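You operate a simulated robot arm through the tools that you are given. There is no shell and no other tool. Be economical: measure what you need, move in short steps, check, and stop when the job is done.

Carry out the task below with a simulated robot arm. There is one attempt and no reset: what you move stays moved.

JOB
Zero the gauge on the setting disc, gauge the blue tyre pair, and set the feed dial to that size.
Fine: the disc goes back to pocket 4 of the grey rack; the pair stays in the gauge, jaw drawn back; the truer stays off.

The check looks at the end state, three seconds after you hand in, the way a careful person would. Anything else that was tipped, shoved, dropped, spilled or broken makes it a failure.

ROBOT AND FRAMES
A 6-joint arm with a two-finger parallel gripper, fixed in place. Base frame: the origin is at the foot of the arm, x ahead of it, y to its left, z up; the work surface is at about z = 840. Lengths are in mm, angles in rad, forces in N, time in s.
With the tool pointing down near the work surface it reaches from about 340 to 760 mm from the base axis. Its first joint turns from -1.152 to 1.152 rad. Payload 2.45 kg.
The TCP is the grasp point between the finger pads, 24 mm short of the fingertips. In the tool frame z runs along the fingers and y along their closing line. The gripper opens to 68 mm. The fingers are 17 mm wide and 10 mm thick; the gripper's body (40 by 70 mm) begins 41 mm behind the TCP.
Orientation is that of the tool frame in the base frame, as a unit quaternion [w, x, y, z]. With the fingers straight down and closing along the base's y, the tool's x points along the base's -x, its y along +y and its z along -z.

CONTROLS
- The arm moves only by the tool step_arm. Its arguments are lists of equal length, an entry for each row: "slide": the shift along the base's x, y, z in mm, a list of three; "angular": the turn, a rotation vector about the base's x, y, z in rad, a list of three; "jaw": the opening, from 0 (shut) to 1 (fully open). In form: {"slide": [[x, y, z], ...], "angular": [[rx, ry, rz], ...], "jaw": [jaw, ...]}. A call has 1 to 8 rows; each row is the pose to reach, as a shift and turn from the pose commanded when the call began. Rows are played at 5 a second. More than 50 mm and 0.15 rad between two rows, or a gripper value outside its range, and nothing of the call is played. A pose out of reach is approached as far as the arm can. The call stops where the force on the tool passes 90 N (or 10 N more than at its start, if that is more) or the arm is blocked; 0.2 s more then pass. Each finger travels about 108 mm/s and halts on what it meets, pressing with about 41 N; the grip force reading is that of the motor and also rises with nothing between the fingers. The clock runs only during rows and for 0.2 s after the last one: add rows that repeat a pose to give the fingers time. It gives the time, the measured TCP pose, the force on the tool (base axes), the opening and the grip force at its end, in the units of the frame above (readings bear some noise), with the torque about the TCP (base axes, N m) and any sound that the robot's microphone picked up, and new pictures: "pictures" is both (left out), scene, wrist or none.
- Cameras (640 x 400 px; columns grow to the right, rows downward): "scene" is fixed at [161.9, 407.4, 1468.1]; the picture's right is [-0.81, -0.58, 0.00], its down [-0.32, 0.44, -0.84] and it looks along [0.49, -0.68, -0.54] (base axes); focal length 319 px, centre (320, 200). "wrist" rides on the gripper at [84, 11, -75] in the tool frame; the picture's right is [-0.13, 0.99, 0.00], its down [-0.60, -0.08, -0.79] and it looks along [-0.79, -0.10, 0.61] (tool axes); focal length 251 px, centre (320, 200).
- locate(camera, pixels): for up to 12 pixels [column, row] of the newest picture of that camera ("zoom" is the newest enlarged one), the place [x, y, z] in the base frame of the surface seen there, good to about 2 mm. It takes no simulated time.
- zoom(camera, box): a new picture of the part [left, top, right, bottom] of that camera's present view, enlarged. It takes no simulated time.
- job_done(): hands the job in; it is judged then, once.

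Go step by step. Measure first, check grasps and placings, and put right what went wrong. The budget is 80 turns and 200 pictures, counting those below and the enlarged ones. Unless the task says otherwise, let go and move clear before handing in, and close with one line.

The tools are called by a JSON object that holds its "method" and its "body". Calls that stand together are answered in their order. step_arm: Moves the arm, as the interface text tells. Its arguments: {"type":"object","properties":{"slide":{"type":"array","items":{"type":"array","items":{"type":"number"}}},"angular":{"type":"array","items":{"type":"array","items":{"type":"number"}}},"jaw":{"type":"array","items":{"type":"number"}},"pictures":{"type":"string","enum":["both","scene","wrist","none"]}},"required":["slide","angular","jaw"]} The other tools are called the same way: locate (camera, pixels) gives the place of the surface under pixels of a picture; zoom (camera, box) takes an enlarged picture of a part of a camera's view; job_done () hands the job in.

At the start:

```text
clock: 0.0
position: [494.8, 95.5, 1213.6]
tcp_rot: [-0.001, 0.0, 1.0, 0.001]
ft_force: [-0.1, -0.1, -0.8]
torque: [0.01, 0.01, 0.01]
finger_gap: 68.0
grasp_force: 0.1
```

scene: 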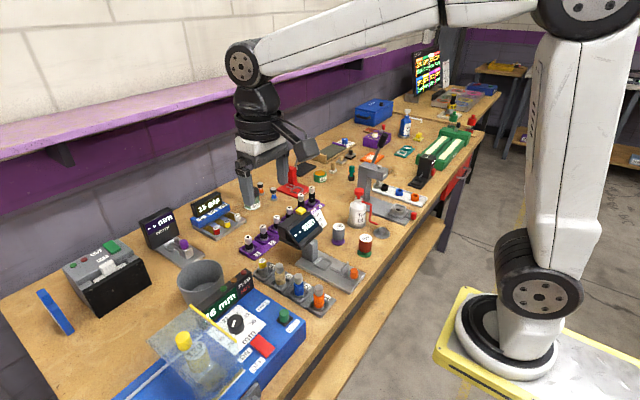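
wrist: 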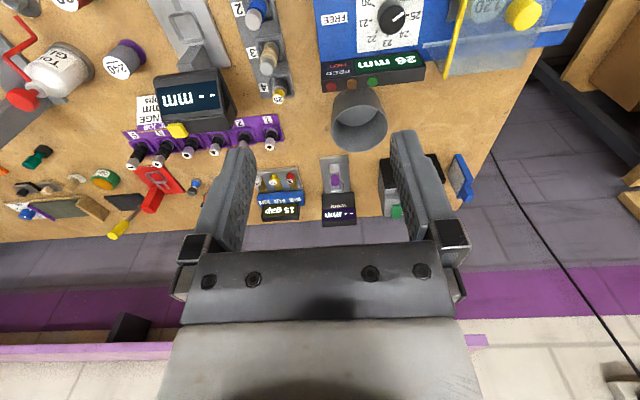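

The scene shows a gauge at about (315,245), a grey rack at (290,285), and a blue truer with dial at (235,325). I'll enlarge these parts before moving.

{"method": "zoom", "body": {"camera": "scene", "box": [230, 180, 390, 310]}}

{"method": "zoom", "body": {"camera": "scene", "box": [110, 260, 310, 400]}}

{"method": "zoom", "body": {"camera": "wrist", "box": [120, 0, 310, 160]}}

{"method": "zoom", "body": {"camera": "wrist", "box": [300, 0, 560, 160]}}

{"method": "zoom", "body": {"camera": "scene", "box": [40, 180, 260, 310]}}

{"method": "zoom", "body": {"camera": "scene", "box": [320, 80, 500, 230]}}

```text
3.08 times, centred on (310, 245) of scene
```

zoom: 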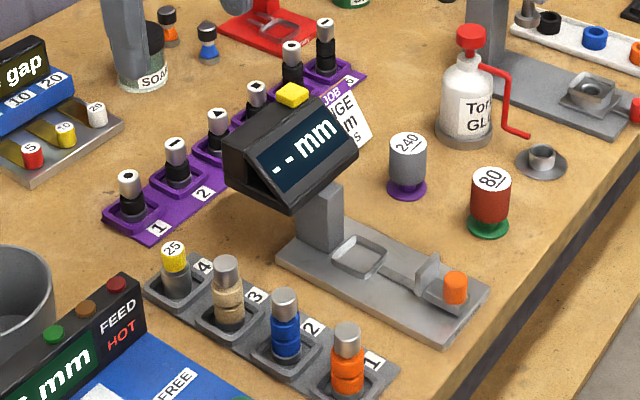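

```text
2.86 times, centred on (210, 330) of scene
```

zoom: 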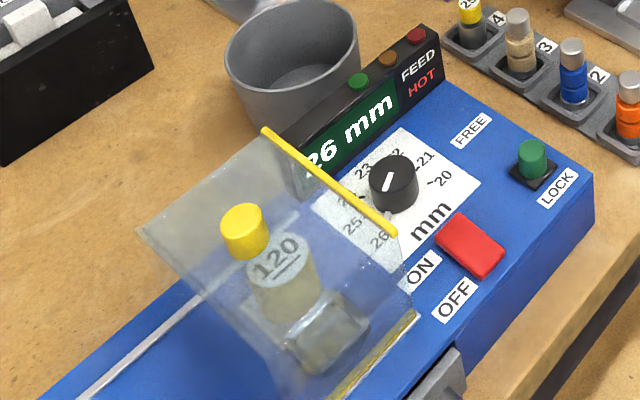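

```text
2.50 times, centred on (215, 80) of wrist
```

zoom: 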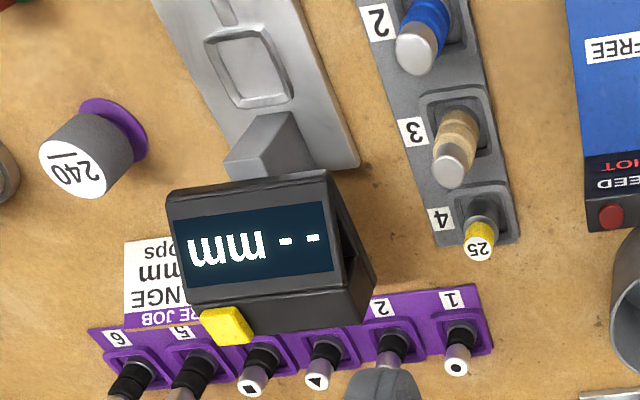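

```text
2.46 times, centred on (430, 80) of wrist
```

zoom: 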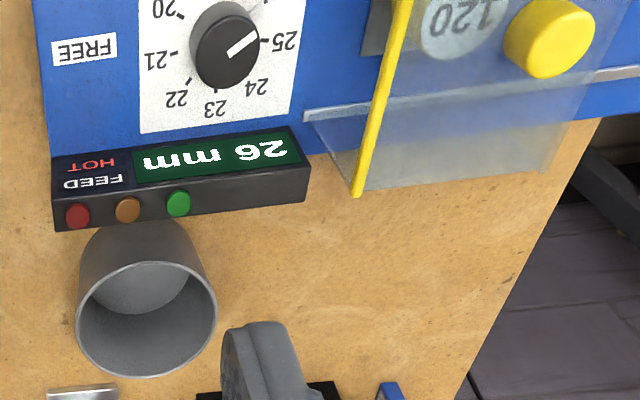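

```text
2.91 times, centred on (150, 245) of scene
```

zoom: 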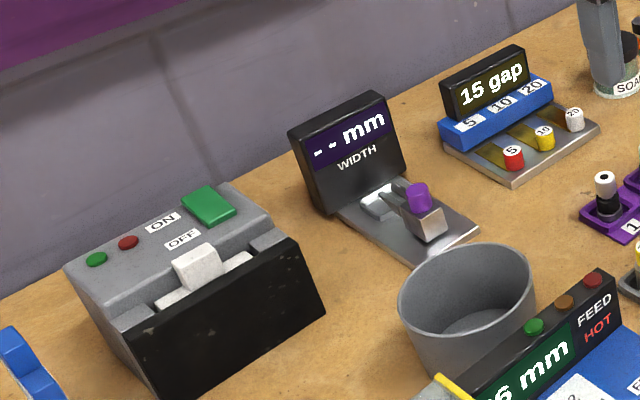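

```text
2.67 times, centred on (410, 155) of scene
```

zoom: 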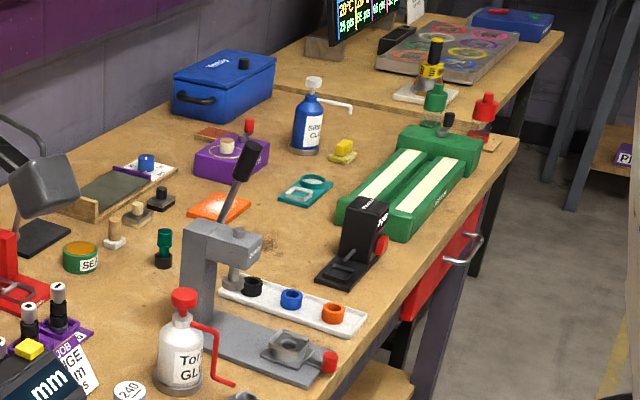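

The gauge has a yellow button on top, a nest, and a jaw with an orange knob. The disc "25" is in pocket 4 and the blue pair in pocket 2. The truer has a FREE/LOCK slider beside the dial. Next I locate the key points.

{"method": "zoom", "body": {"camera": "scene", "box": [250, 200, 370, 290]}}

{"method": "locate", "body": {"camera": "scene", "pixels": [[302, 211], [319, 244], [322, 262], [354, 273], [262, 263], [287, 268], [301, 276], [317, 297], [235, 323], [284, 315], [262, 345], [300, 290]]}}

{"method": "step_arm", "body": {"slide": [[-40, 0, 0], [-80, -20, -20], [-100, -50, -40], [-100, -80, -60]], "angular": [[0, 0, 0], [0, 0, 0], [0, 0, 0], [0, 0, 0]], "jaw": [1, 1, 1, 1]}}

```text
4.44 times, centred on (310, 245) of scene
```

zoom: 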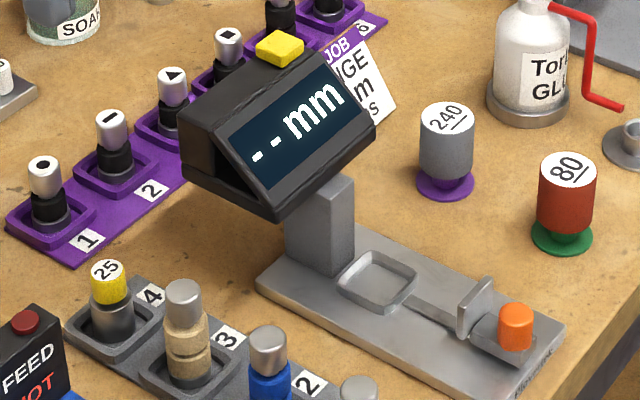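

```text
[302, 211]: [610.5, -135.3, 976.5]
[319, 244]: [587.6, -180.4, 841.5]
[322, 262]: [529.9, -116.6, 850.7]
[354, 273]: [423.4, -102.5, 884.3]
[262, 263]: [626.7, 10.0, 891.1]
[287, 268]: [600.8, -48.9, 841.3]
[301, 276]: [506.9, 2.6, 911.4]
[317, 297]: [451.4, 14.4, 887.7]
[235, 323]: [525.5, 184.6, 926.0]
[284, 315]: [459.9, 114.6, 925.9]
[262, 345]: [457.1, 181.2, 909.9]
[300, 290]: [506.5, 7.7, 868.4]
```

```text
clock: 1.0
position: [393.6, 16.7, 1153.4]
tcp_rot: [0.0, -0.001, 1.0, 0.0]
ft_force: [-0.2, -0.7, -0.1]
torque: [-0.02, 0.01, 0.03]
finger_gap: 68.2
grasp_force: 0.0
```

scene: 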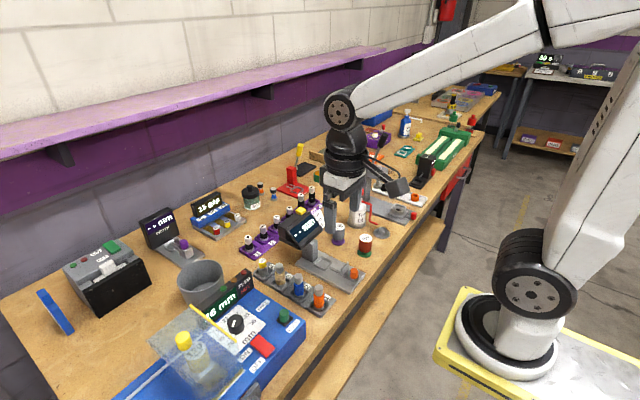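
wrist: 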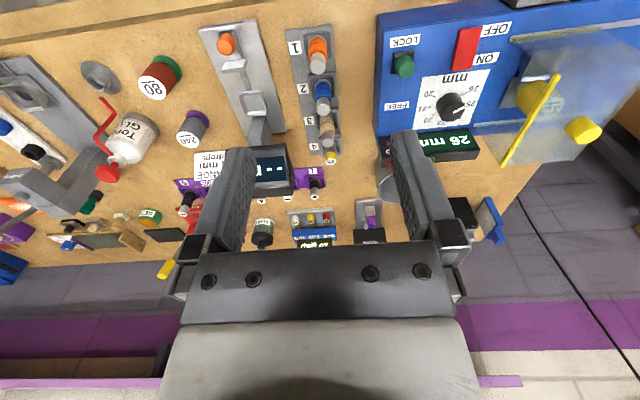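

The wrist view now shows the gauge, rack, dial and card in one picture. I enlarge each.

{"method": "zoom", "body": {"camera": "wrist", "box": [170, 140, 270, 210]}}

{"method": "zoom", "body": {"camera": "wrist", "box": [180, 10, 370, 170]}}

{"method": "zoom", "body": {"camera": "wrist", "box": [370, 10, 550, 160]}}

{"method": "locate", "body": {"camera": "wrist", "pixels": [[226, 43], [234, 68], [253, 103], [318, 64], [322, 106], [327, 138], [329, 158], [403, 64], [452, 106], [391, 106], [400, 42], [467, 48]]}}

```text
5.71 times, centred on (220, 175) of wrist
```

zoom: 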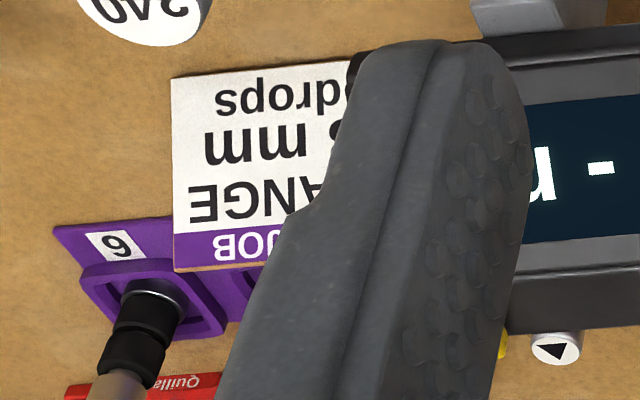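

```text
2.50 times, centred on (275, 90) of wrist
```

zoom: 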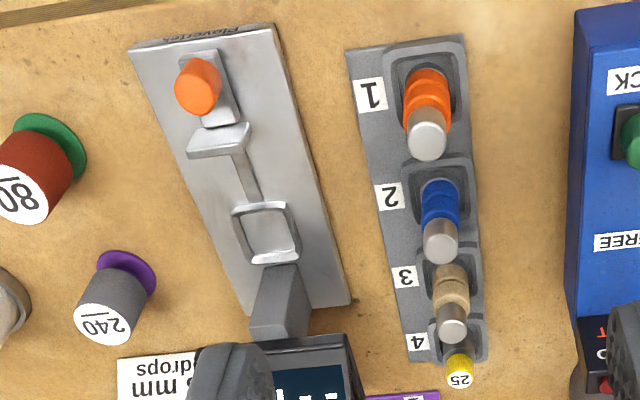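

```text
2.67 times, centred on (460, 85) of wrist
```

zoom: 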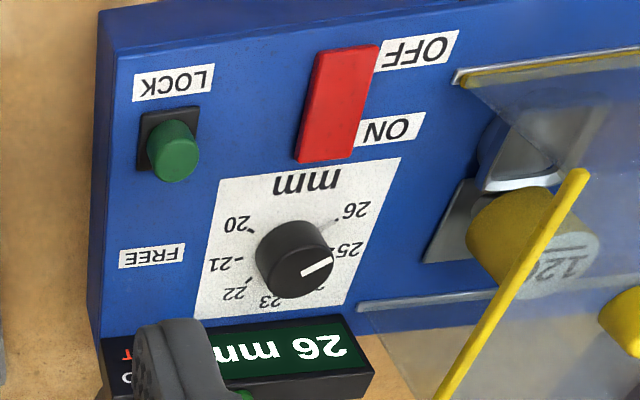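

```text
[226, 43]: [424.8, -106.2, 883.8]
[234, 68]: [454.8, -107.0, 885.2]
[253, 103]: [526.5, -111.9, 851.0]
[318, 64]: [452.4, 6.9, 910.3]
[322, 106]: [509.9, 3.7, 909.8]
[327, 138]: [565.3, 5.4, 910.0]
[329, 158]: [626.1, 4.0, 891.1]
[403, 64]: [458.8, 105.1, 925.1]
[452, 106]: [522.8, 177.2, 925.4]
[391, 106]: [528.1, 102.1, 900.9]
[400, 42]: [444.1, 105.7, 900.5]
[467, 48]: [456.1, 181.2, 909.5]
```

Zooming into gauge and rack with exact boxes so I can locate their corners.

{"method": "zoom", "body": {"camera": "wrist", "box": [195, 15, 355, 115]}}

{"method": "locate", "body": {"camera": "zoom", "pixels": [[128, 112], [155, 165], [112, 200], [188, 195], [184, 310], [258, 298], [282, 385], [205, 250], [16, 60], [225, 35], [110, 120], [150, 110]]}}

{"method": "locate", "body": {"camera": "scene", "pixels": [[281, 228], [326, 228], [292, 250], [315, 243], [305, 262], [365, 280], [262, 272], [290, 283]]}}

```text
4.00 times, centred on (275, 65) of wrist
```

zoom: 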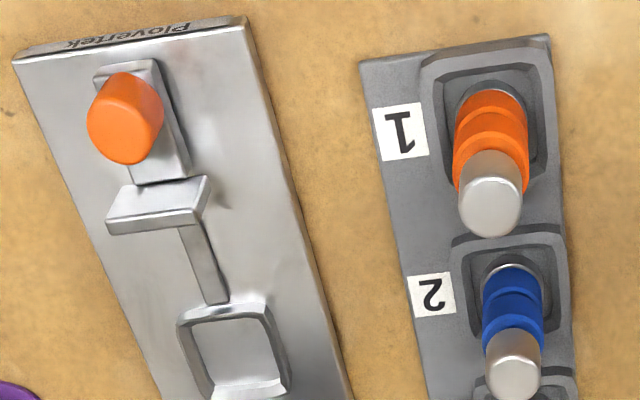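

```text
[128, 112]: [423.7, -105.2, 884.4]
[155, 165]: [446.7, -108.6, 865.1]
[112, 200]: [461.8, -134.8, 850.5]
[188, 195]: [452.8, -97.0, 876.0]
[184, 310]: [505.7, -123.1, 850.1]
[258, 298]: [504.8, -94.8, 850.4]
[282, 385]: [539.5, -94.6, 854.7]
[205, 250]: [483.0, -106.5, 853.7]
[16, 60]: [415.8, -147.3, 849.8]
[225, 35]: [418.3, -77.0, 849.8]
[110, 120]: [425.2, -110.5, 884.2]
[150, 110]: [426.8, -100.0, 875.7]
```

```text
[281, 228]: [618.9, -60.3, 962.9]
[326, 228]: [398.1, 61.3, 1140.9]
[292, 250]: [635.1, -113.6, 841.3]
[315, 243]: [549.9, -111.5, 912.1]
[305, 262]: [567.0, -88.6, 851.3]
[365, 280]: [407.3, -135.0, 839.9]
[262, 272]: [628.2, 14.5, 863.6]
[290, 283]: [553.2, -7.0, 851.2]
```

The nest is near (522,-109) and the gauge runs along x. I'll move closer to measure the display overhang and read the card.

{"method": "step_arm", "body": {"slide": [[0, -40, -30], [0, -70, -60], [0, -80, -80]], "angular": [[0, 0, 0], [0, 0, 0], [0, 0, 0]], "jaw": [1, 1, 1]}}

```text
clock: 1.8
position: [395.2, -64.6, 1074.5]
tcp_rot: [0.001, 0.0, 1.0, 0.0]
ft_force: [-0.3, 0.1, 0.2]
torque: [-0.03, -0.01, 0.03]
finger_gap: 68.2
grasp_force: 0.0
```

scene: 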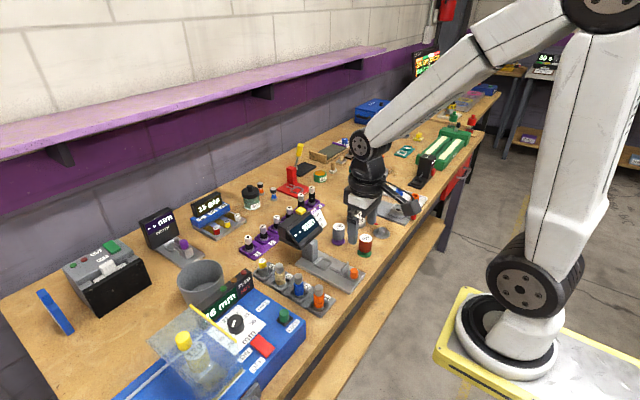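
wrist: 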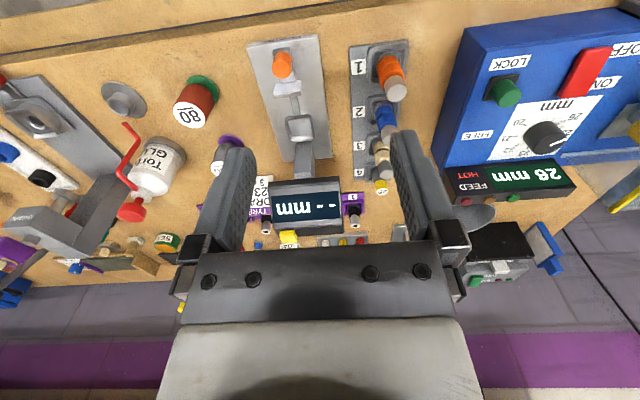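

{"method": "zoom", "body": {"camera": "wrist", "box": [240, 150, 400, 250]}}

{"method": "locate", "body": {"camera": "wrist", "pixels": [[273, 184], [339, 180], [273, 216], [340, 216], [289, 237], [303, 165], [300, 126], [287, 130], [314, 136], [282, 65]]}}

{"method": "zoom", "body": {"camera": "scene", "box": [230, 210, 390, 310]}}

{"method": "zoom", "body": {"camera": "wrist", "box": [240, 25, 440, 150]}}

```text
4.00 times, centred on (320, 200) of wrist
```

zoom: 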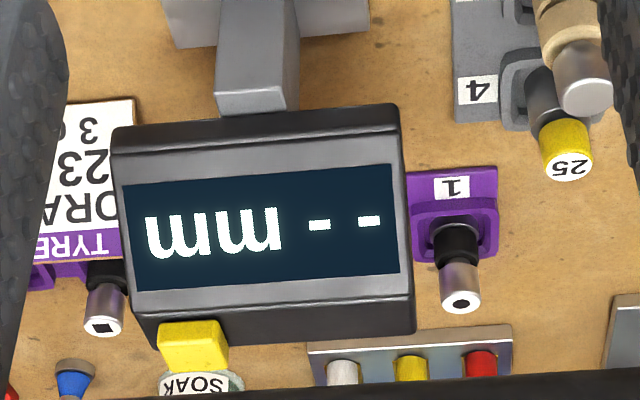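

```text
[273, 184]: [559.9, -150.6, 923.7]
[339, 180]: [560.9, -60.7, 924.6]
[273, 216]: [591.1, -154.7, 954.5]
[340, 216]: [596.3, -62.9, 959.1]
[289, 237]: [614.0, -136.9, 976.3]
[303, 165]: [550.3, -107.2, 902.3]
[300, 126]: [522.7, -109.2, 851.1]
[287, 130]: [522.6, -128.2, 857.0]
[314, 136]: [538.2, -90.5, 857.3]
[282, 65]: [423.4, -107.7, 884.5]
```

```text
4.00 times, centred on (310, 260) of scene
```

zoom: 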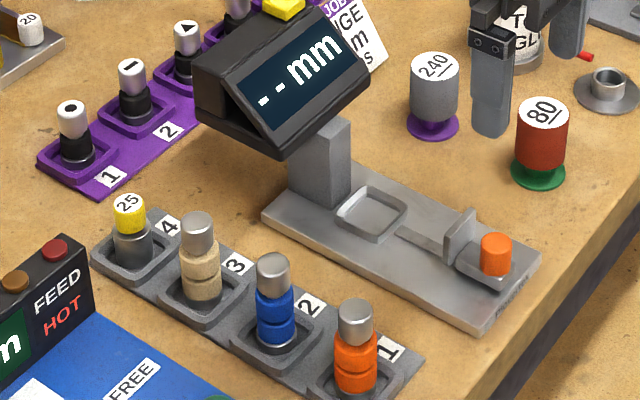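

```text
3.20 times, centred on (340, 88) of wrist
```

zoom: 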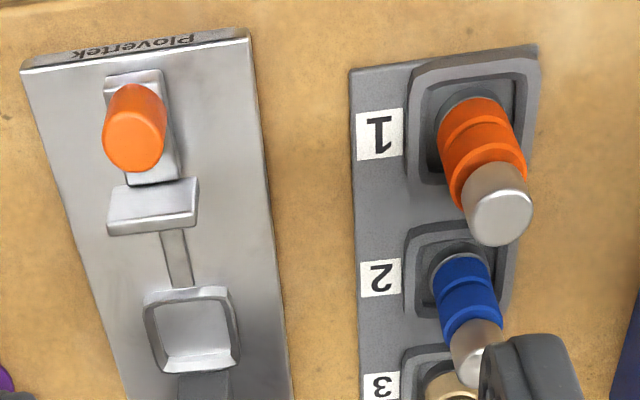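

The card reads "TYRE JOB ORANGE 23 mm 3 drops", which is for another job. The display's front edge is at x≈560, so the gripper body clears it above the nest. I'll move over towards the disc for a close look.

{"method": "step_arm", "body": {"slide": [[20, 30, -10], [50, 68, -20], [90, 68, -40], [130, 68, -60], [150, 68, -70]], "angular": [[0, 0, 0], [0, 0, 0], [0, 0, 0], [0, 0, 0], [0, 0, 0]], "jaw": [1, 0.9, 0.8, 0.7, 0.7], "pictures": "wrist"}}

```text
clock: 3.0
position: [545.7, 6.9, 1004.4]
tcp_rot: [0.0, 0.0, 1.0, 0.0]
ft_force: [-0.4, -1.4, 0.8]
torque: [-0.03, -0.04, 0.01]
finger_gap: 47.6
grasp_force: 0.1
```

wrist: 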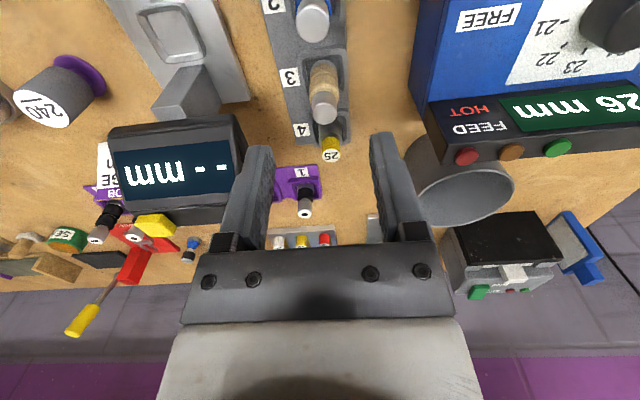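

{"method": "zoom", "body": {"camera": "wrist", "box": [272, 80, 400, 160]}}

{"method": "locate", "body": {"camera": "wrist", "pixels": [[332, 156], [322, 153], [341, 153], [332, 161], [323, 115], [313, 15], [331, 144], [328, 130]]}}

```text
5.00 times, centred on (336, 120) of wrist
```

zoom: 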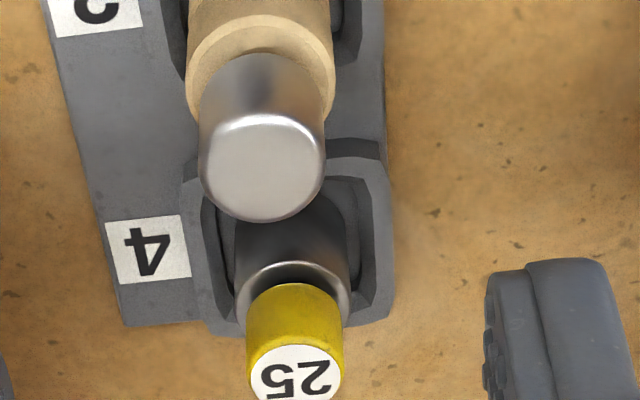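

```text
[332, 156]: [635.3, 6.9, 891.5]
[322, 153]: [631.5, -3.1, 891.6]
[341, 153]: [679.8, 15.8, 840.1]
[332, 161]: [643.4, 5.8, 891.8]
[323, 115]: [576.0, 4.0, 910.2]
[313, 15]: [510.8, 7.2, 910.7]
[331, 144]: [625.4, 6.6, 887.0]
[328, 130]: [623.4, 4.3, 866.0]
```

The disc's yellow knob is centred at about (635,6) with its top at 891, and the grey body starts at 870. I'll come down to z≈895 so the tips hold only the knob.

{"method": "step_arm", "body": {"slide": [[45, 0, 0], [89, -1, -20], [89, -1, -60], [89, -1, -90], [89, -1, -109]], "angular": [[0, 0, 0], [0, 0, 0], [0, 0, 0], [0, 0, 0], [0, 0, 0]], "jaw": [0.6, 0.6, 0.6, 0.6, 0.6]}}

```text
clock: 4.2
position: [633.2, 1.4, 894.9]
tcp_rot: [0.001, 0.001, 1.0, 0.0]
ft_force: [0.5, 0.5, 0.0]
torque: [0.01, -0.01, -0.01]
finger_gap: 40.7
grasp_force: 0.1
```

scene: 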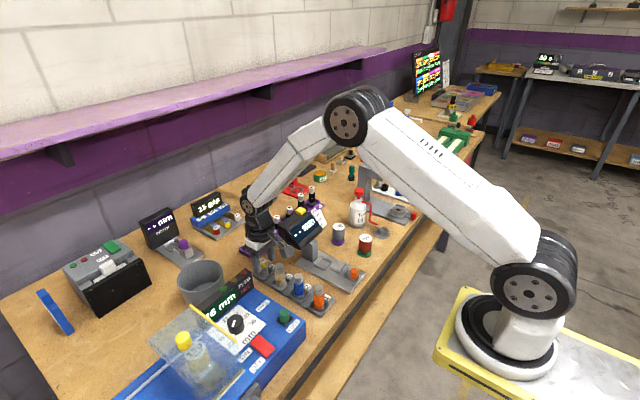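
wrist: 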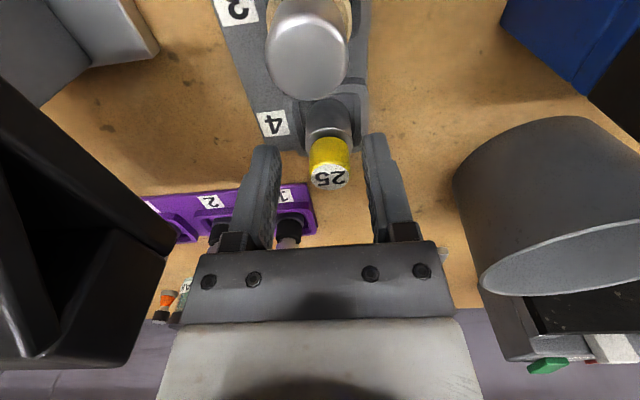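

The fingers straddle the disc. I check its centring before closing.

{"method": "locate", "body": {"camera": "wrist", "pixels": [[330, 178], [330, 166], [330, 188], [313, 175], [347, 175], [270, 150], [372, 140]]}}

{"method": "zoom", "body": {"camera": "wrist", "box": [240, 100, 400, 200]}}

```text
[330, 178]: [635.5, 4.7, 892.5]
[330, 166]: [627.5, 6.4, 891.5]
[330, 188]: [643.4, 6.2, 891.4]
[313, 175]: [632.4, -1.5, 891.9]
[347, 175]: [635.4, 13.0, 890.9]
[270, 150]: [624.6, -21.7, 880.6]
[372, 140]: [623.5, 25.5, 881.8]
```

```text
4.00 times, centred on (320, 150) of wrist
```

zoom: 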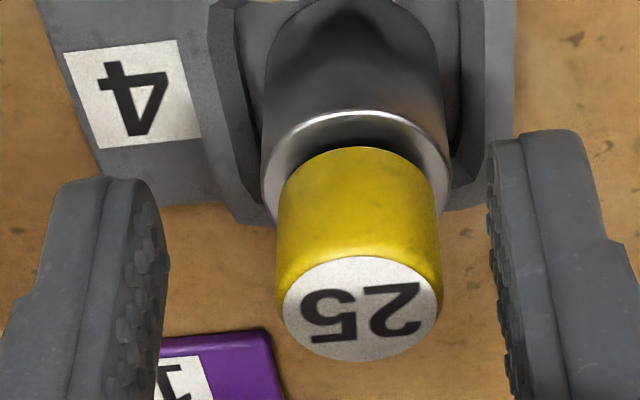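

The knob centre is (635.5, 5.8), so I shift by +2 in x and +3.5 in y and close.

{"method": "step_arm", "body": {"slide": [[2, 3.5, 0], [2, 3.5, 0], [2, 3.5, 0], [2, 3.5, 0]], "angular": [[0, 0, 0], [0, 0, 0], [0, 0, 0], [0, 0, 0]], "jaw": [0.6, 0.2, 0.2, 0.2], "pictures": "wrist"}}

```text
clock: 5.2
position: [633.2, 6.2, 894.3]
tcp_rot: [-0.001, 0.0, 1.0, 0.0]
ft_force: [0.7, -0.9, -0.7]
torque: [0.04, -0.01, -0.03]
finger_gap: 19.3
grasp_force: 36.4
```

wrist: 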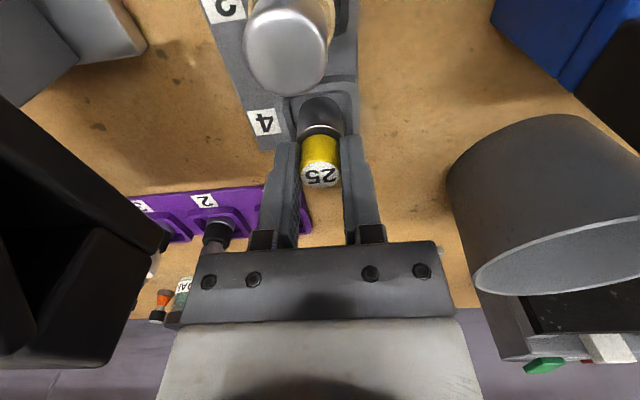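

The disc is gripped with a 19.3 mm gap. I lift it, go back over the rack to x≈522, then across to the nest, staying high.

{"method": "step_arm", "body": {"slide": [[0, 0, 30], [0, 0, 65], [0, 0, 100], [-40, 0, 100], [-80, 0, 100], [-113, 0, 100], [-113, -40, 100], [-113, -75, 100]], "angular": [[0, 0, 0], [0, 0, 0], [0, 0, 0], [0, 0, 0], [0, 0, 0], [0, 0, 0], [0, 0, 0], [0, 0, 0]], "jaw": [0.2, 0.2, 0.2, 0.2, 0.2, 0.2, 0.2, 0.2]}}

```text
clock: 7.0
position: [519.9, -68.0, 993.1]
tcp_rot: [0.001, 0.0, 1.0, 0.0]
ft_force: [0.5, -1.0, -0.5]
torque: [0.02, 0.0, -0.03]
finger_gap: 13.5
grasp_force: 0.0
```

scene: 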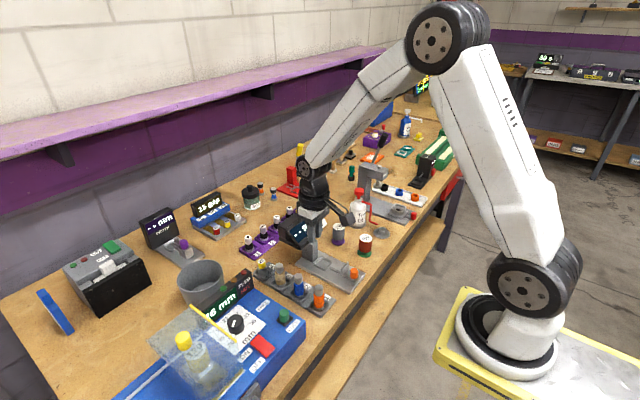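
wrist: 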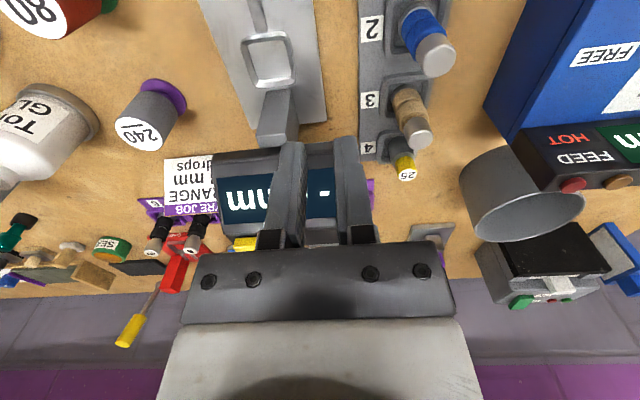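

The jaw closed to its 13.5 mm command and the disc is still in pocket 4 at (405,165), so it slipped out of the tip grip. I'll check it stands upright and measure its profile and the rim height.

{"method": "zoom", "body": {"camera": "scene", "box": [240, 245, 320, 295]}}

{"method": "locate", "body": {"camera": "zoom", "pixels": [[170, 125], [170, 160], [170, 190], [172, 225], [115, 205], [170, 250], [225, 195], [150, 205], [340, 180], [350, 275], [342, 320]]}}

{"method": "zoom", "body": {"camera": "wrist", "box": [352, 95, 448, 155]}}

```text
8.00 times, centred on (280, 270) of scene
```

zoom: 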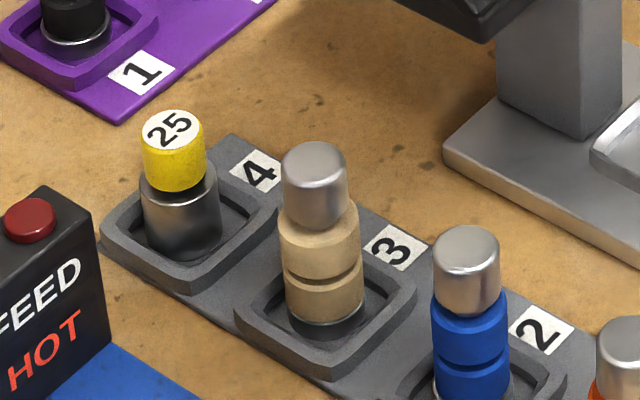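

```text
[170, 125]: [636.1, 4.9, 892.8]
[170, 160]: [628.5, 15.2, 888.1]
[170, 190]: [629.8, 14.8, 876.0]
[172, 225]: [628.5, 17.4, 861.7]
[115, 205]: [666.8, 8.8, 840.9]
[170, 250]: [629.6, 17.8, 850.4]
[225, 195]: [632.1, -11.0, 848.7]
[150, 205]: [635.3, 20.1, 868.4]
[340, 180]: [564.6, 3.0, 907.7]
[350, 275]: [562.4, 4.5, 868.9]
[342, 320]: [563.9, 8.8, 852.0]
```

```text
6.67 times, centred on (400, 125) of wrist
```

zoom: 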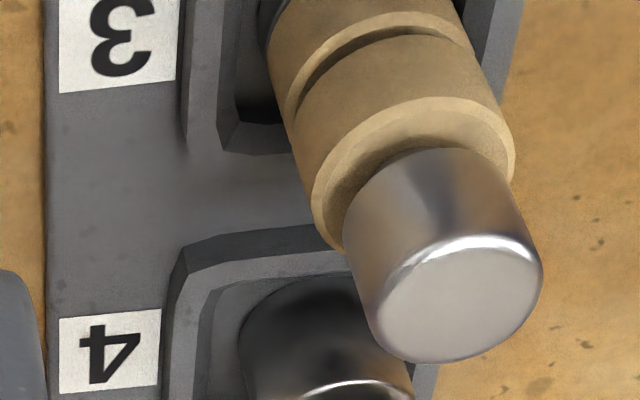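

The disc hasn't moved. Its knob spans z 874–892, the grey body 848–874 (ø25), and the rims are at about 857. I'll regrip lower on the steel body with tips at about 862, fully closing the jaw, then lift slowly.

{"method": "step_arm", "body": {"slide": [[0, 40, 0], [0, 75, 0], [40, 75, 0], [80, 75, 0], [114, 75, 0], [114, 75, -40], [114, 75, -75]], "angular": [[0, 0, 0], [0, 0, 0], [0, 0, 0], [0, 0, 0], [0, 0, 0], [0, 0, 0], [0, 0, 0]], "jaw": [0.3, 0.4, 0.55, 0.55, 0.55, 0.55, 0.55], "pictures": "wrist"}}

{"method": "step_arm", "body": {"slide": [[0, 0, -20], [0, 0, -34], [0, 0, -34], [0, 0, -34], [0, 0, -34], [0, 0, -34]], "angular": [[0, 0, 0], [0, 0, 0], [0, 0, 0], [0, 0, 0], [0, 0, 0], [0, 0, 0]], "jaw": [0.55, 0.55, 0.55, 0, 0, 0], "pictures": "wrist"}}

```text
clock: 8.6
position: [636.7, 3.6, 921.3]
tcp_rot: [0.001, 0.001, 1.0, 0.0]
ft_force: [-0.3, 0.1, 1.0]
torque: [-0.05, 0.0, 0.01]
finger_gap: 37.5
grasp_force: 0.1
```

wrist: 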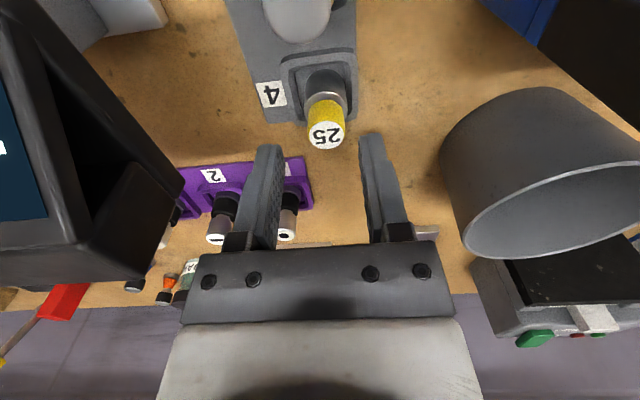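

```text
clock: 10.0
position: [637.7, 3.9, 885.0]
tcp_rot: [0.001, 0.0, 1.0, 0.001]
ft_force: [0.6, -0.8, 0.1]
torque: [0.02, 0.02, 0.01]
finger_gap: 23.5
grasp_force: 40.2
```

wrist: 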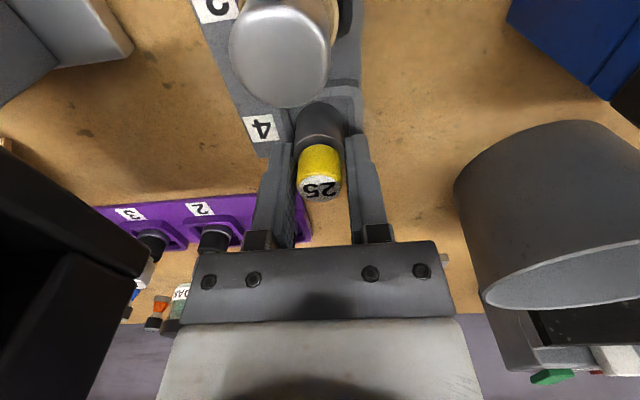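

The grip is on the body now, with a 23.5 mm gap and 40 N. I lift slowly and check.

{"method": "step_arm", "body": {"slide": [[0, 0, 5], [0, 0, 10], [0, 0, 16], [0, 0, 22], [0, 0, 28]], "angular": [[0, 0, 0], [0, 0, 0], [0, 0, 0], [0, 0, 0], [0, 0, 0]], "jaw": [0, 0, 0, 0, 0], "pictures": "wrist"}}

```text
clock: 11.2
position: [634.9, 6.3, 914.9]
tcp_rot: [-0.001, 0.0, 1.0, 0.0]
ft_force: [-0.3, 0.2, -1.3]
torque: [0.03, -0.01, 0.03]
finger_gap: 23.5
grasp_force: 39.1
```

wrist: 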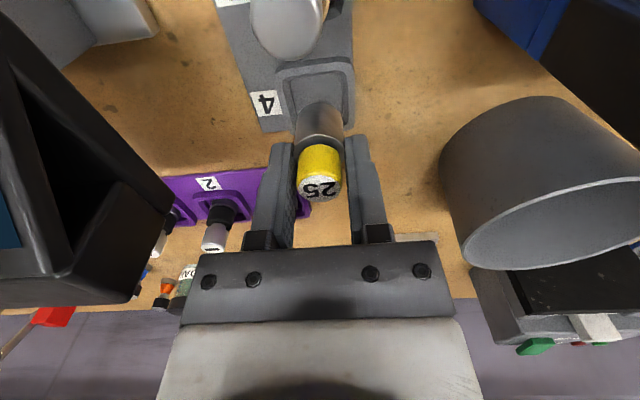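

The disc lifts with the grip. I continue higher, then back and across to hover over the nest.

{"method": "step_arm", "body": {"slide": [[0, 0, 30], [0, 0, 65], [-40, 0, 70], [-80, 0, 70], [-114.5, 0, 70], [-114.5, -40, 70], [-114.5, -80, 70], [-114.5, -115, 50]], "angular": [[0, 0, 0], [0, 0, 0], [0, 0, 0], [0, 0, 0], [0, 0, 0], [0, 0, 0], [0, 0, 0], [0, 0, 0]], "jaw": [0, 0, 0, 0, 0, 0, 0, 0]}}

```text
clock: 13.0
position: [518.5, -110.4, 961.7]
tcp_rot: [0.0, 0.001, 1.0, 0.0]
ft_force: [0.5, -0.1, -0.6]
torque: [0.01, 0.0, -0.01]
finger_gap: 23.6
grasp_force: 39.3
```

scene: 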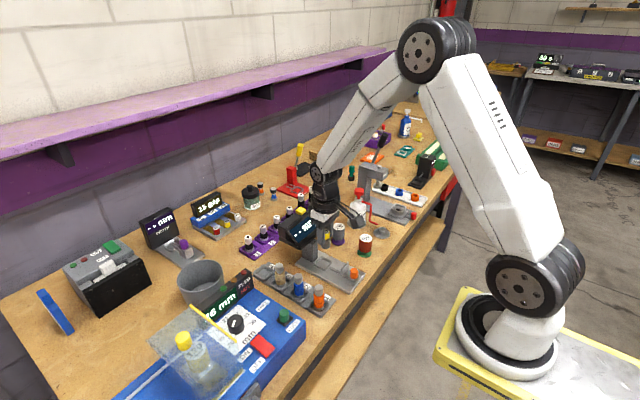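
wrist: 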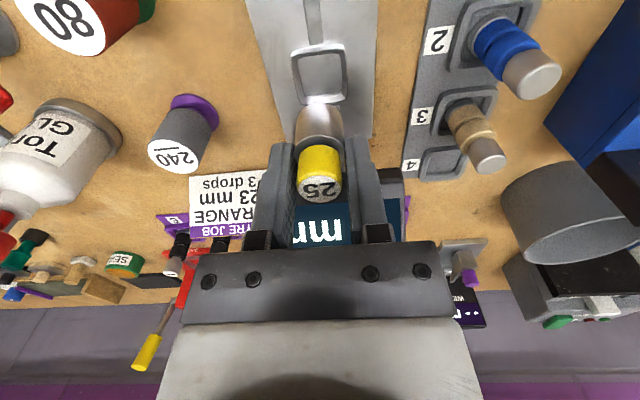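

The disc hovers over the nest. I locate the nest's corners and the disc's position.

{"method": "zoom", "body": {"camera": "wrist", "box": [250, 30, 400, 124]}}

{"method": "locate", "body": {"camera": "wrist", "pixels": [[292, 52], [340, 49], [302, 100], [346, 97], [320, 49], [324, 96], [299, 75], [341, 72], [320, 187], [320, 178], [317, 58], [322, 90]]}}

```text
4.26 times, centred on (325, 77) of wrist
```

zoom: 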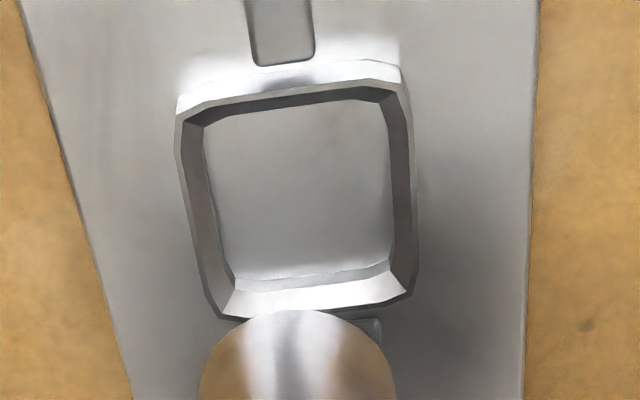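

```text
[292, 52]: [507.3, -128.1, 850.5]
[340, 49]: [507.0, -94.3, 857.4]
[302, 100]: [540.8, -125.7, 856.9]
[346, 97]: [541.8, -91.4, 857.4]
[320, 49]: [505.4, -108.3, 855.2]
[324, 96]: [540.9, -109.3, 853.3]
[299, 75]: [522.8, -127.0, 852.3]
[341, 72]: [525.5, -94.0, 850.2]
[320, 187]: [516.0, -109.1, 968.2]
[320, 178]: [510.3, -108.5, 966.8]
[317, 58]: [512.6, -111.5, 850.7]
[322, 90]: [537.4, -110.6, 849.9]
```

Nest centre is (523.5,-109.3), floor about 850, rim 857. I check the held disc's place and take another pose reading.

{"method": "step_arm", "body": {"slide": [[0, 0, 0]], "angular": [[0, 0, 0]], "jaw": [0], "pictures": "wrist"}}

{"method": "zoom", "body": {"camera": "wrist", "box": [272, 100, 368, 160]}}

{"method": "zoom", "body": {"camera": "wrist", "box": [240, 120, 400, 220]}}

{"method": "locate", "body": {"camera": "zoom", "pixels": [[320, 225], [320, 265], [320, 310], [240, 270], [400, 270], [320, 120], [140, 150], [500, 150]]}}

```text
clock: 13.4
position: [517.4, -110.1, 962.8]
tcp_rot: [0.0, 0.0, 1.0, 0.0]
ft_force: [-0.6, 0.0, -0.6]
torque: [-0.02, 0.01, -0.01]
finger_gap: 23.4
grasp_force: 39.4
```

wrist: 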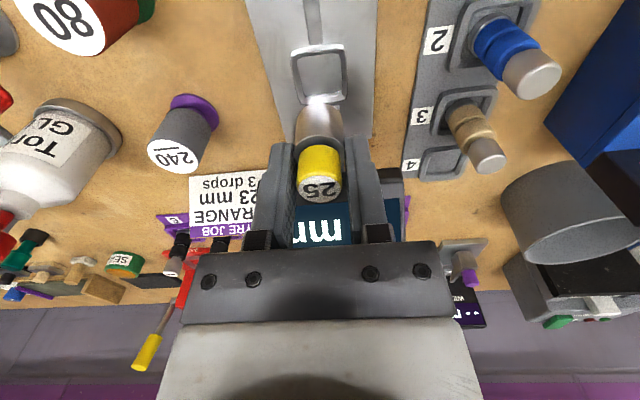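

```text
6.67 times, centred on (320, 130) of wrist
```

zoom: 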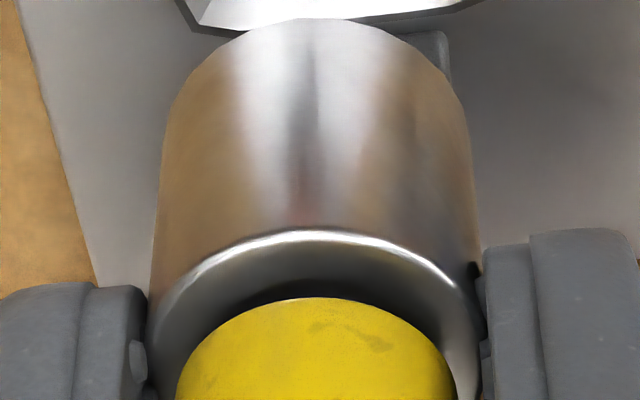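

```text
4.00 times, centred on (320, 170) of wrist
```

zoom: 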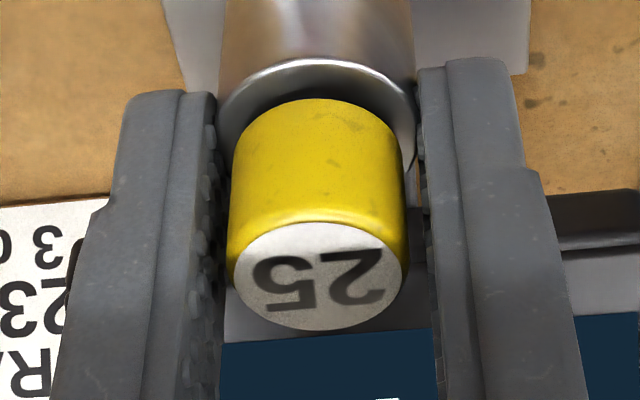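

```text
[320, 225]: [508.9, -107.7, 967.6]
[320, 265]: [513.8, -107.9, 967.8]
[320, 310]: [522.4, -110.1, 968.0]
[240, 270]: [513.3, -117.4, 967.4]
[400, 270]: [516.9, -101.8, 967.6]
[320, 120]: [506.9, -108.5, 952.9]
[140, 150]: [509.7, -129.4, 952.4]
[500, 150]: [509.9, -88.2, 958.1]
```

The held disc's top centre is (517,-109,968), so I need +6.5 in x. I descend most of the way and check.

{"method": "step_arm", "body": {"slide": [[6.5, 0, 0], [6.5, 0, -25], [6.5, 0, -45], [6.5, 0, -60], [6.5, 0, -62]], "angular": [[0, 0, 0], [0, 0, 0], [0, 0, 0], [0, 0, 0], [0, 0, 0]], "jaw": [0, 0, 0, 0, 0]}}

{"method": "zoom", "body": {"camera": "wrist", "box": [240, 70, 400, 170]}}

{"method": "locate", "body": {"camera": "wrist", "pixels": [[320, 176], [320, 187], [320, 200], [300, 187], [340, 187]]}}

{"method": "zoom", "body": {"camera": "scene", "box": [280, 225, 360, 275]}}

```text
clock: 14.6
position: [526.0, -109.0, 902.0]
tcp_rot: [0.001, 0.0, 1.0, 0.0]
ft_force: [-0.2, 0.1, -0.1]
torque: [-0.02, -0.02, 0.05]
finger_gap: 23.7
grasp_force: 39.8
```

scene: 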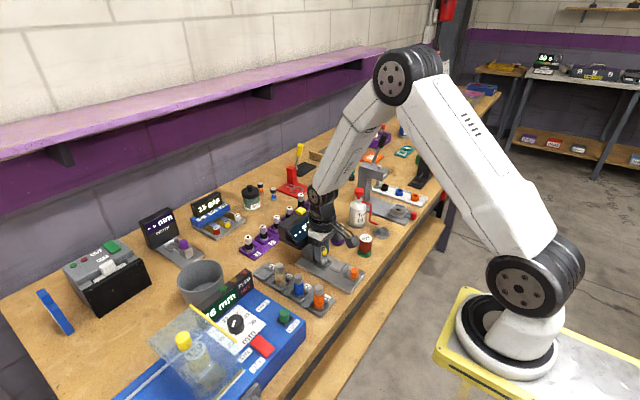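
wrist: 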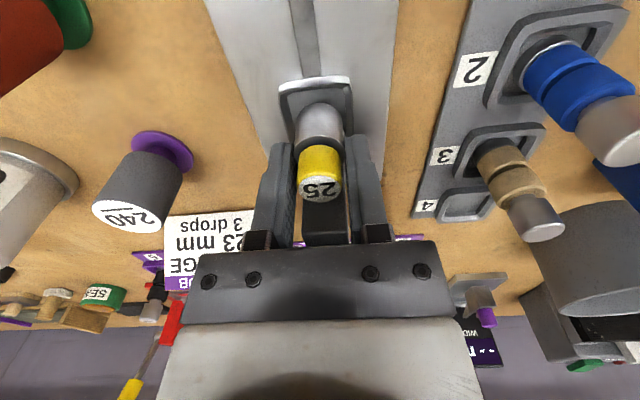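

```text
4.00 times, centred on (320, 120) of wrist
```

zoom: 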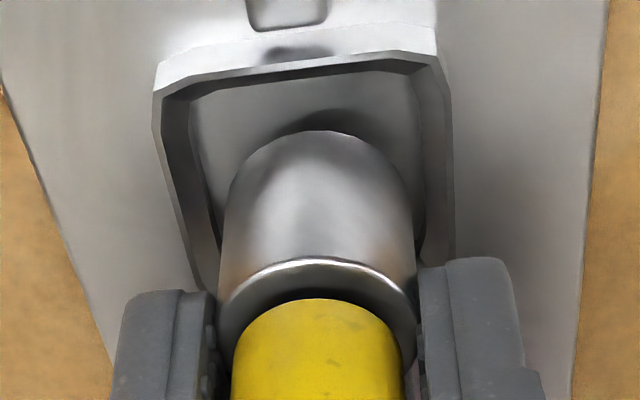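

```text
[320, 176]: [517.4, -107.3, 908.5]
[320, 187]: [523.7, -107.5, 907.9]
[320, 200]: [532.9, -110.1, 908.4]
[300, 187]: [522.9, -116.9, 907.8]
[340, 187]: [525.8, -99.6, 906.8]
```

```text
8.00 times, centred on (320, 250) of scene
```

zoom: 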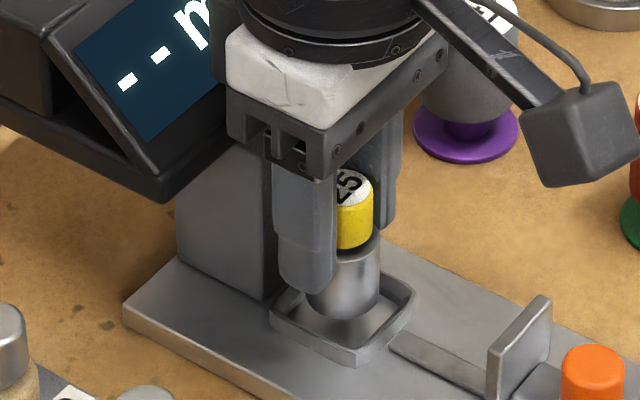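

The disc is at (525,-108.5) with its top at 908. I shift −1 in x and lower 12, then in small steps.

{"method": "step_arm", "body": {"slide": [[-1, -0.5, -6], [-1, -0.5, -11], [-1, -0.5, -13]], "angular": [[0, 0, 0], [0, 0, 0], [0, 0, 0]], "jaw": [0, 0, 0], "pictures": "wrist"}}

{"method": "zoom", "body": {"camera": "scene", "box": [280, 225, 360, 275]}}

{"method": "locate", "body": {"camera": "wrist", "pixels": [[320, 187]]}}

```text
clock: 15.4
position: [525.2, -109.6, 889.8]
tcp_rot: [0.003, 0.0, 1.0, -0.001]
ft_force: [-25.0, 2.2, 45.7]
torque: [-0.05, -2.95, 0.17]
finger_gap: 23.5
grasp_force: 39.8
```

wrist: 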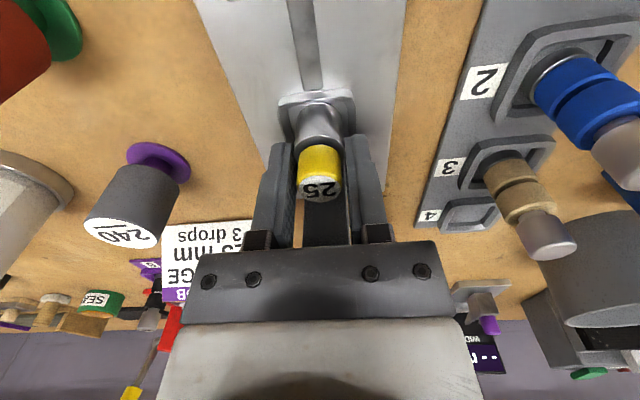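

```text
8.00 times, centred on (320, 250) of scene
```

zoom: 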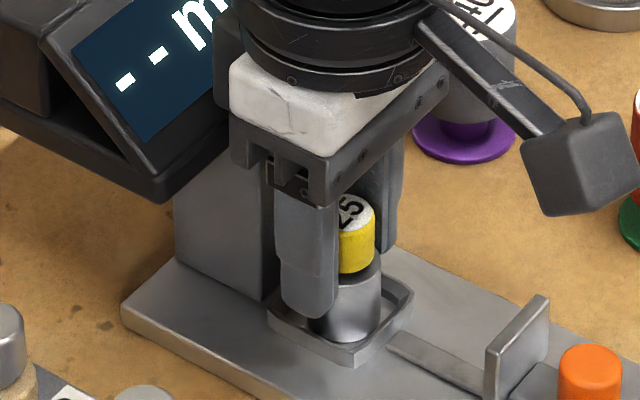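

```text
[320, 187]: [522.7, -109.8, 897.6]
```

Contact: 46 N up and 25 N toward −x, with the disc's top at 897.6. It is probably riding the far inner wall of the nest. I back up a little, shift −2 in x and retry gently.

{"method": "step_arm", "body": {"slide": [[0, 0, 4], [-2.5, 0, 4], [-2.5, 0, 1], [-2.5, 0, -1]], "angular": [[0, 0, 0], [0, 0, 0], [0, 0, 0], [0, 0, 0]], "jaw": [0, 0, 0, 0], "pictures": "wrist"}}

{"method": "zoom", "body": {"camera": "wrist", "box": [240, 70, 400, 170]}}

{"method": "locate", "body": {"camera": "wrist", "pixels": [[320, 187], [320, 176], [320, 200]]}}

```text
clock: 16.4
position: [522.5, -108.0, 891.6]
tcp_rot: [0.001, -0.001, 1.0, 0.001]
ft_force: [-13.1, 18.0, 48.8]
torque: [0.17, -0.7, 0.18]
finger_gap: 23.4
grasp_force: 39.5
```

wrist: 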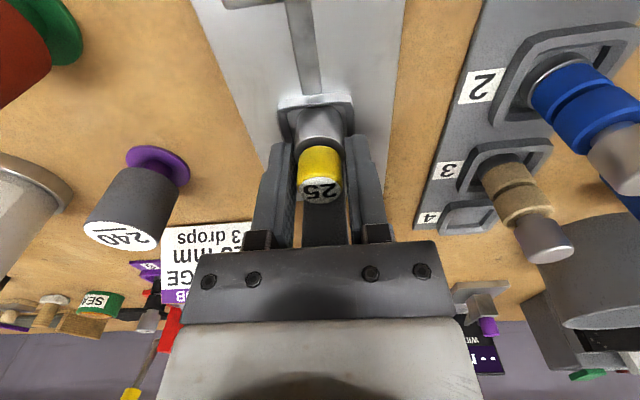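

```text
4.00 times, centred on (320, 120) of wrist
```

zoom: 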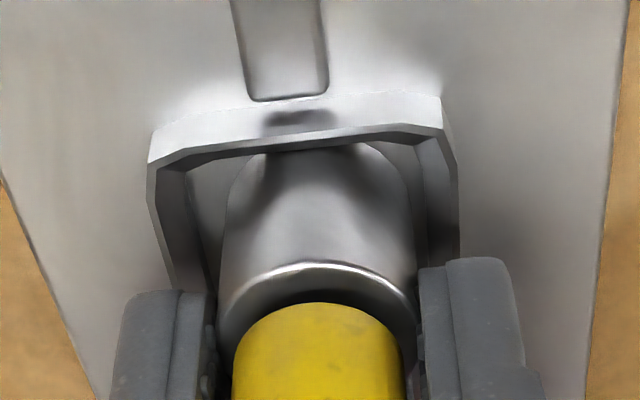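

```text
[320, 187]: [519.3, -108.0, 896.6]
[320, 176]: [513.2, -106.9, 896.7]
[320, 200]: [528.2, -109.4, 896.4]
```

Still 49 N up, now with +18 N in y, and the disc's top is at 896.6. I look from the scene camera before deciding.

{"method": "zoom", "body": {"camera": "scene", "box": [300, 240, 348, 270]}}

{"method": "locate", "body": {"camera": "zoom", "pixels": [[340, 300], [240, 290], [440, 250], [350, 390], [330, 330], [400, 310], [365, 100]]}}

```text
13.33 times, centred on (324, 255) of scene
```

zoom: 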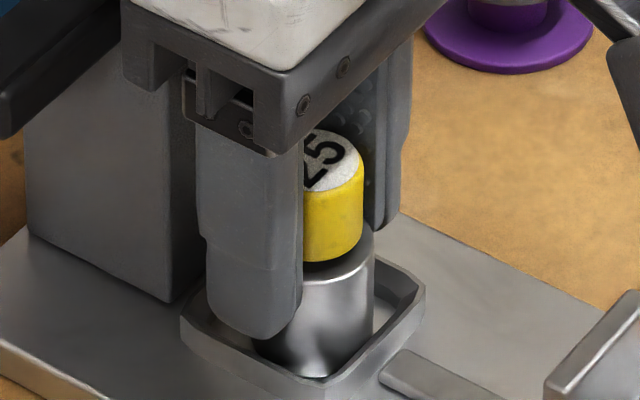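

```text
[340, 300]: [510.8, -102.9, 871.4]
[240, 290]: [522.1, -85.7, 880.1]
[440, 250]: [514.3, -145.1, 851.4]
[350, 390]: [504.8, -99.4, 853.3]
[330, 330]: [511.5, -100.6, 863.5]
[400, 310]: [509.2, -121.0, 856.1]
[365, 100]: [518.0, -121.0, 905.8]
```

Forces and torque in the first contact suggest a lever arm of about +45 in x and +34 in z, which could be the gripper body against the display edge at (560,924). I locate the gripper's far edge and the display edge.

{"method": "locate", "body": {"camera": "zoom", "pixels": [[126, 75], [126, 20], [140, 4], [290, 110], [210, 60], [10, 115], [60, 60], [100, 20], [340, 65], [300, 60]]}}

{"method": "zoom", "body": {"camera": "scene", "box": [270, 180, 366, 240]}}

{"method": "locate", "body": {"camera": "zoom", "pixels": [[275, 345], [255, 260], [265, 200], [310, 100], [170, 265], [215, 250]]}}

```text
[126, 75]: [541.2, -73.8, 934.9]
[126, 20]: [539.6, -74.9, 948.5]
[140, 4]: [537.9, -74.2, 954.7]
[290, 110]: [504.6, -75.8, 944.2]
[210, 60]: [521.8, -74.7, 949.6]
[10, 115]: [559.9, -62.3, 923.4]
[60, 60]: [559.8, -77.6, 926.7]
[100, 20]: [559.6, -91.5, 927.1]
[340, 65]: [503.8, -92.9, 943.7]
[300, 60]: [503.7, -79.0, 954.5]
```

```text
6.67 times, centred on (318, 210) of scene
```

zoom: 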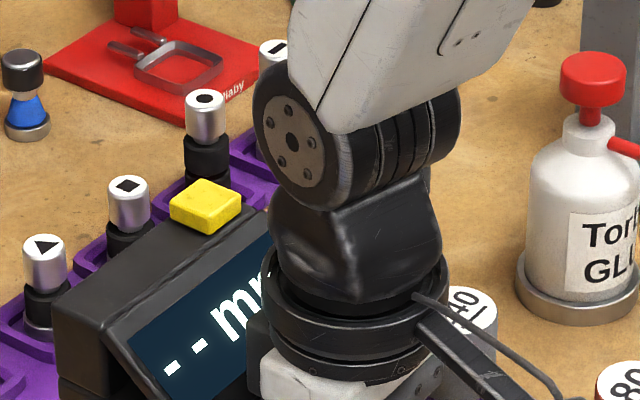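

```text
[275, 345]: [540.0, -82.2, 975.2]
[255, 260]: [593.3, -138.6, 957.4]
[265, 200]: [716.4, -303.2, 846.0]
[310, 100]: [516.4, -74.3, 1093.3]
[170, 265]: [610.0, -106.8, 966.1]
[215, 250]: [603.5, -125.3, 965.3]
```

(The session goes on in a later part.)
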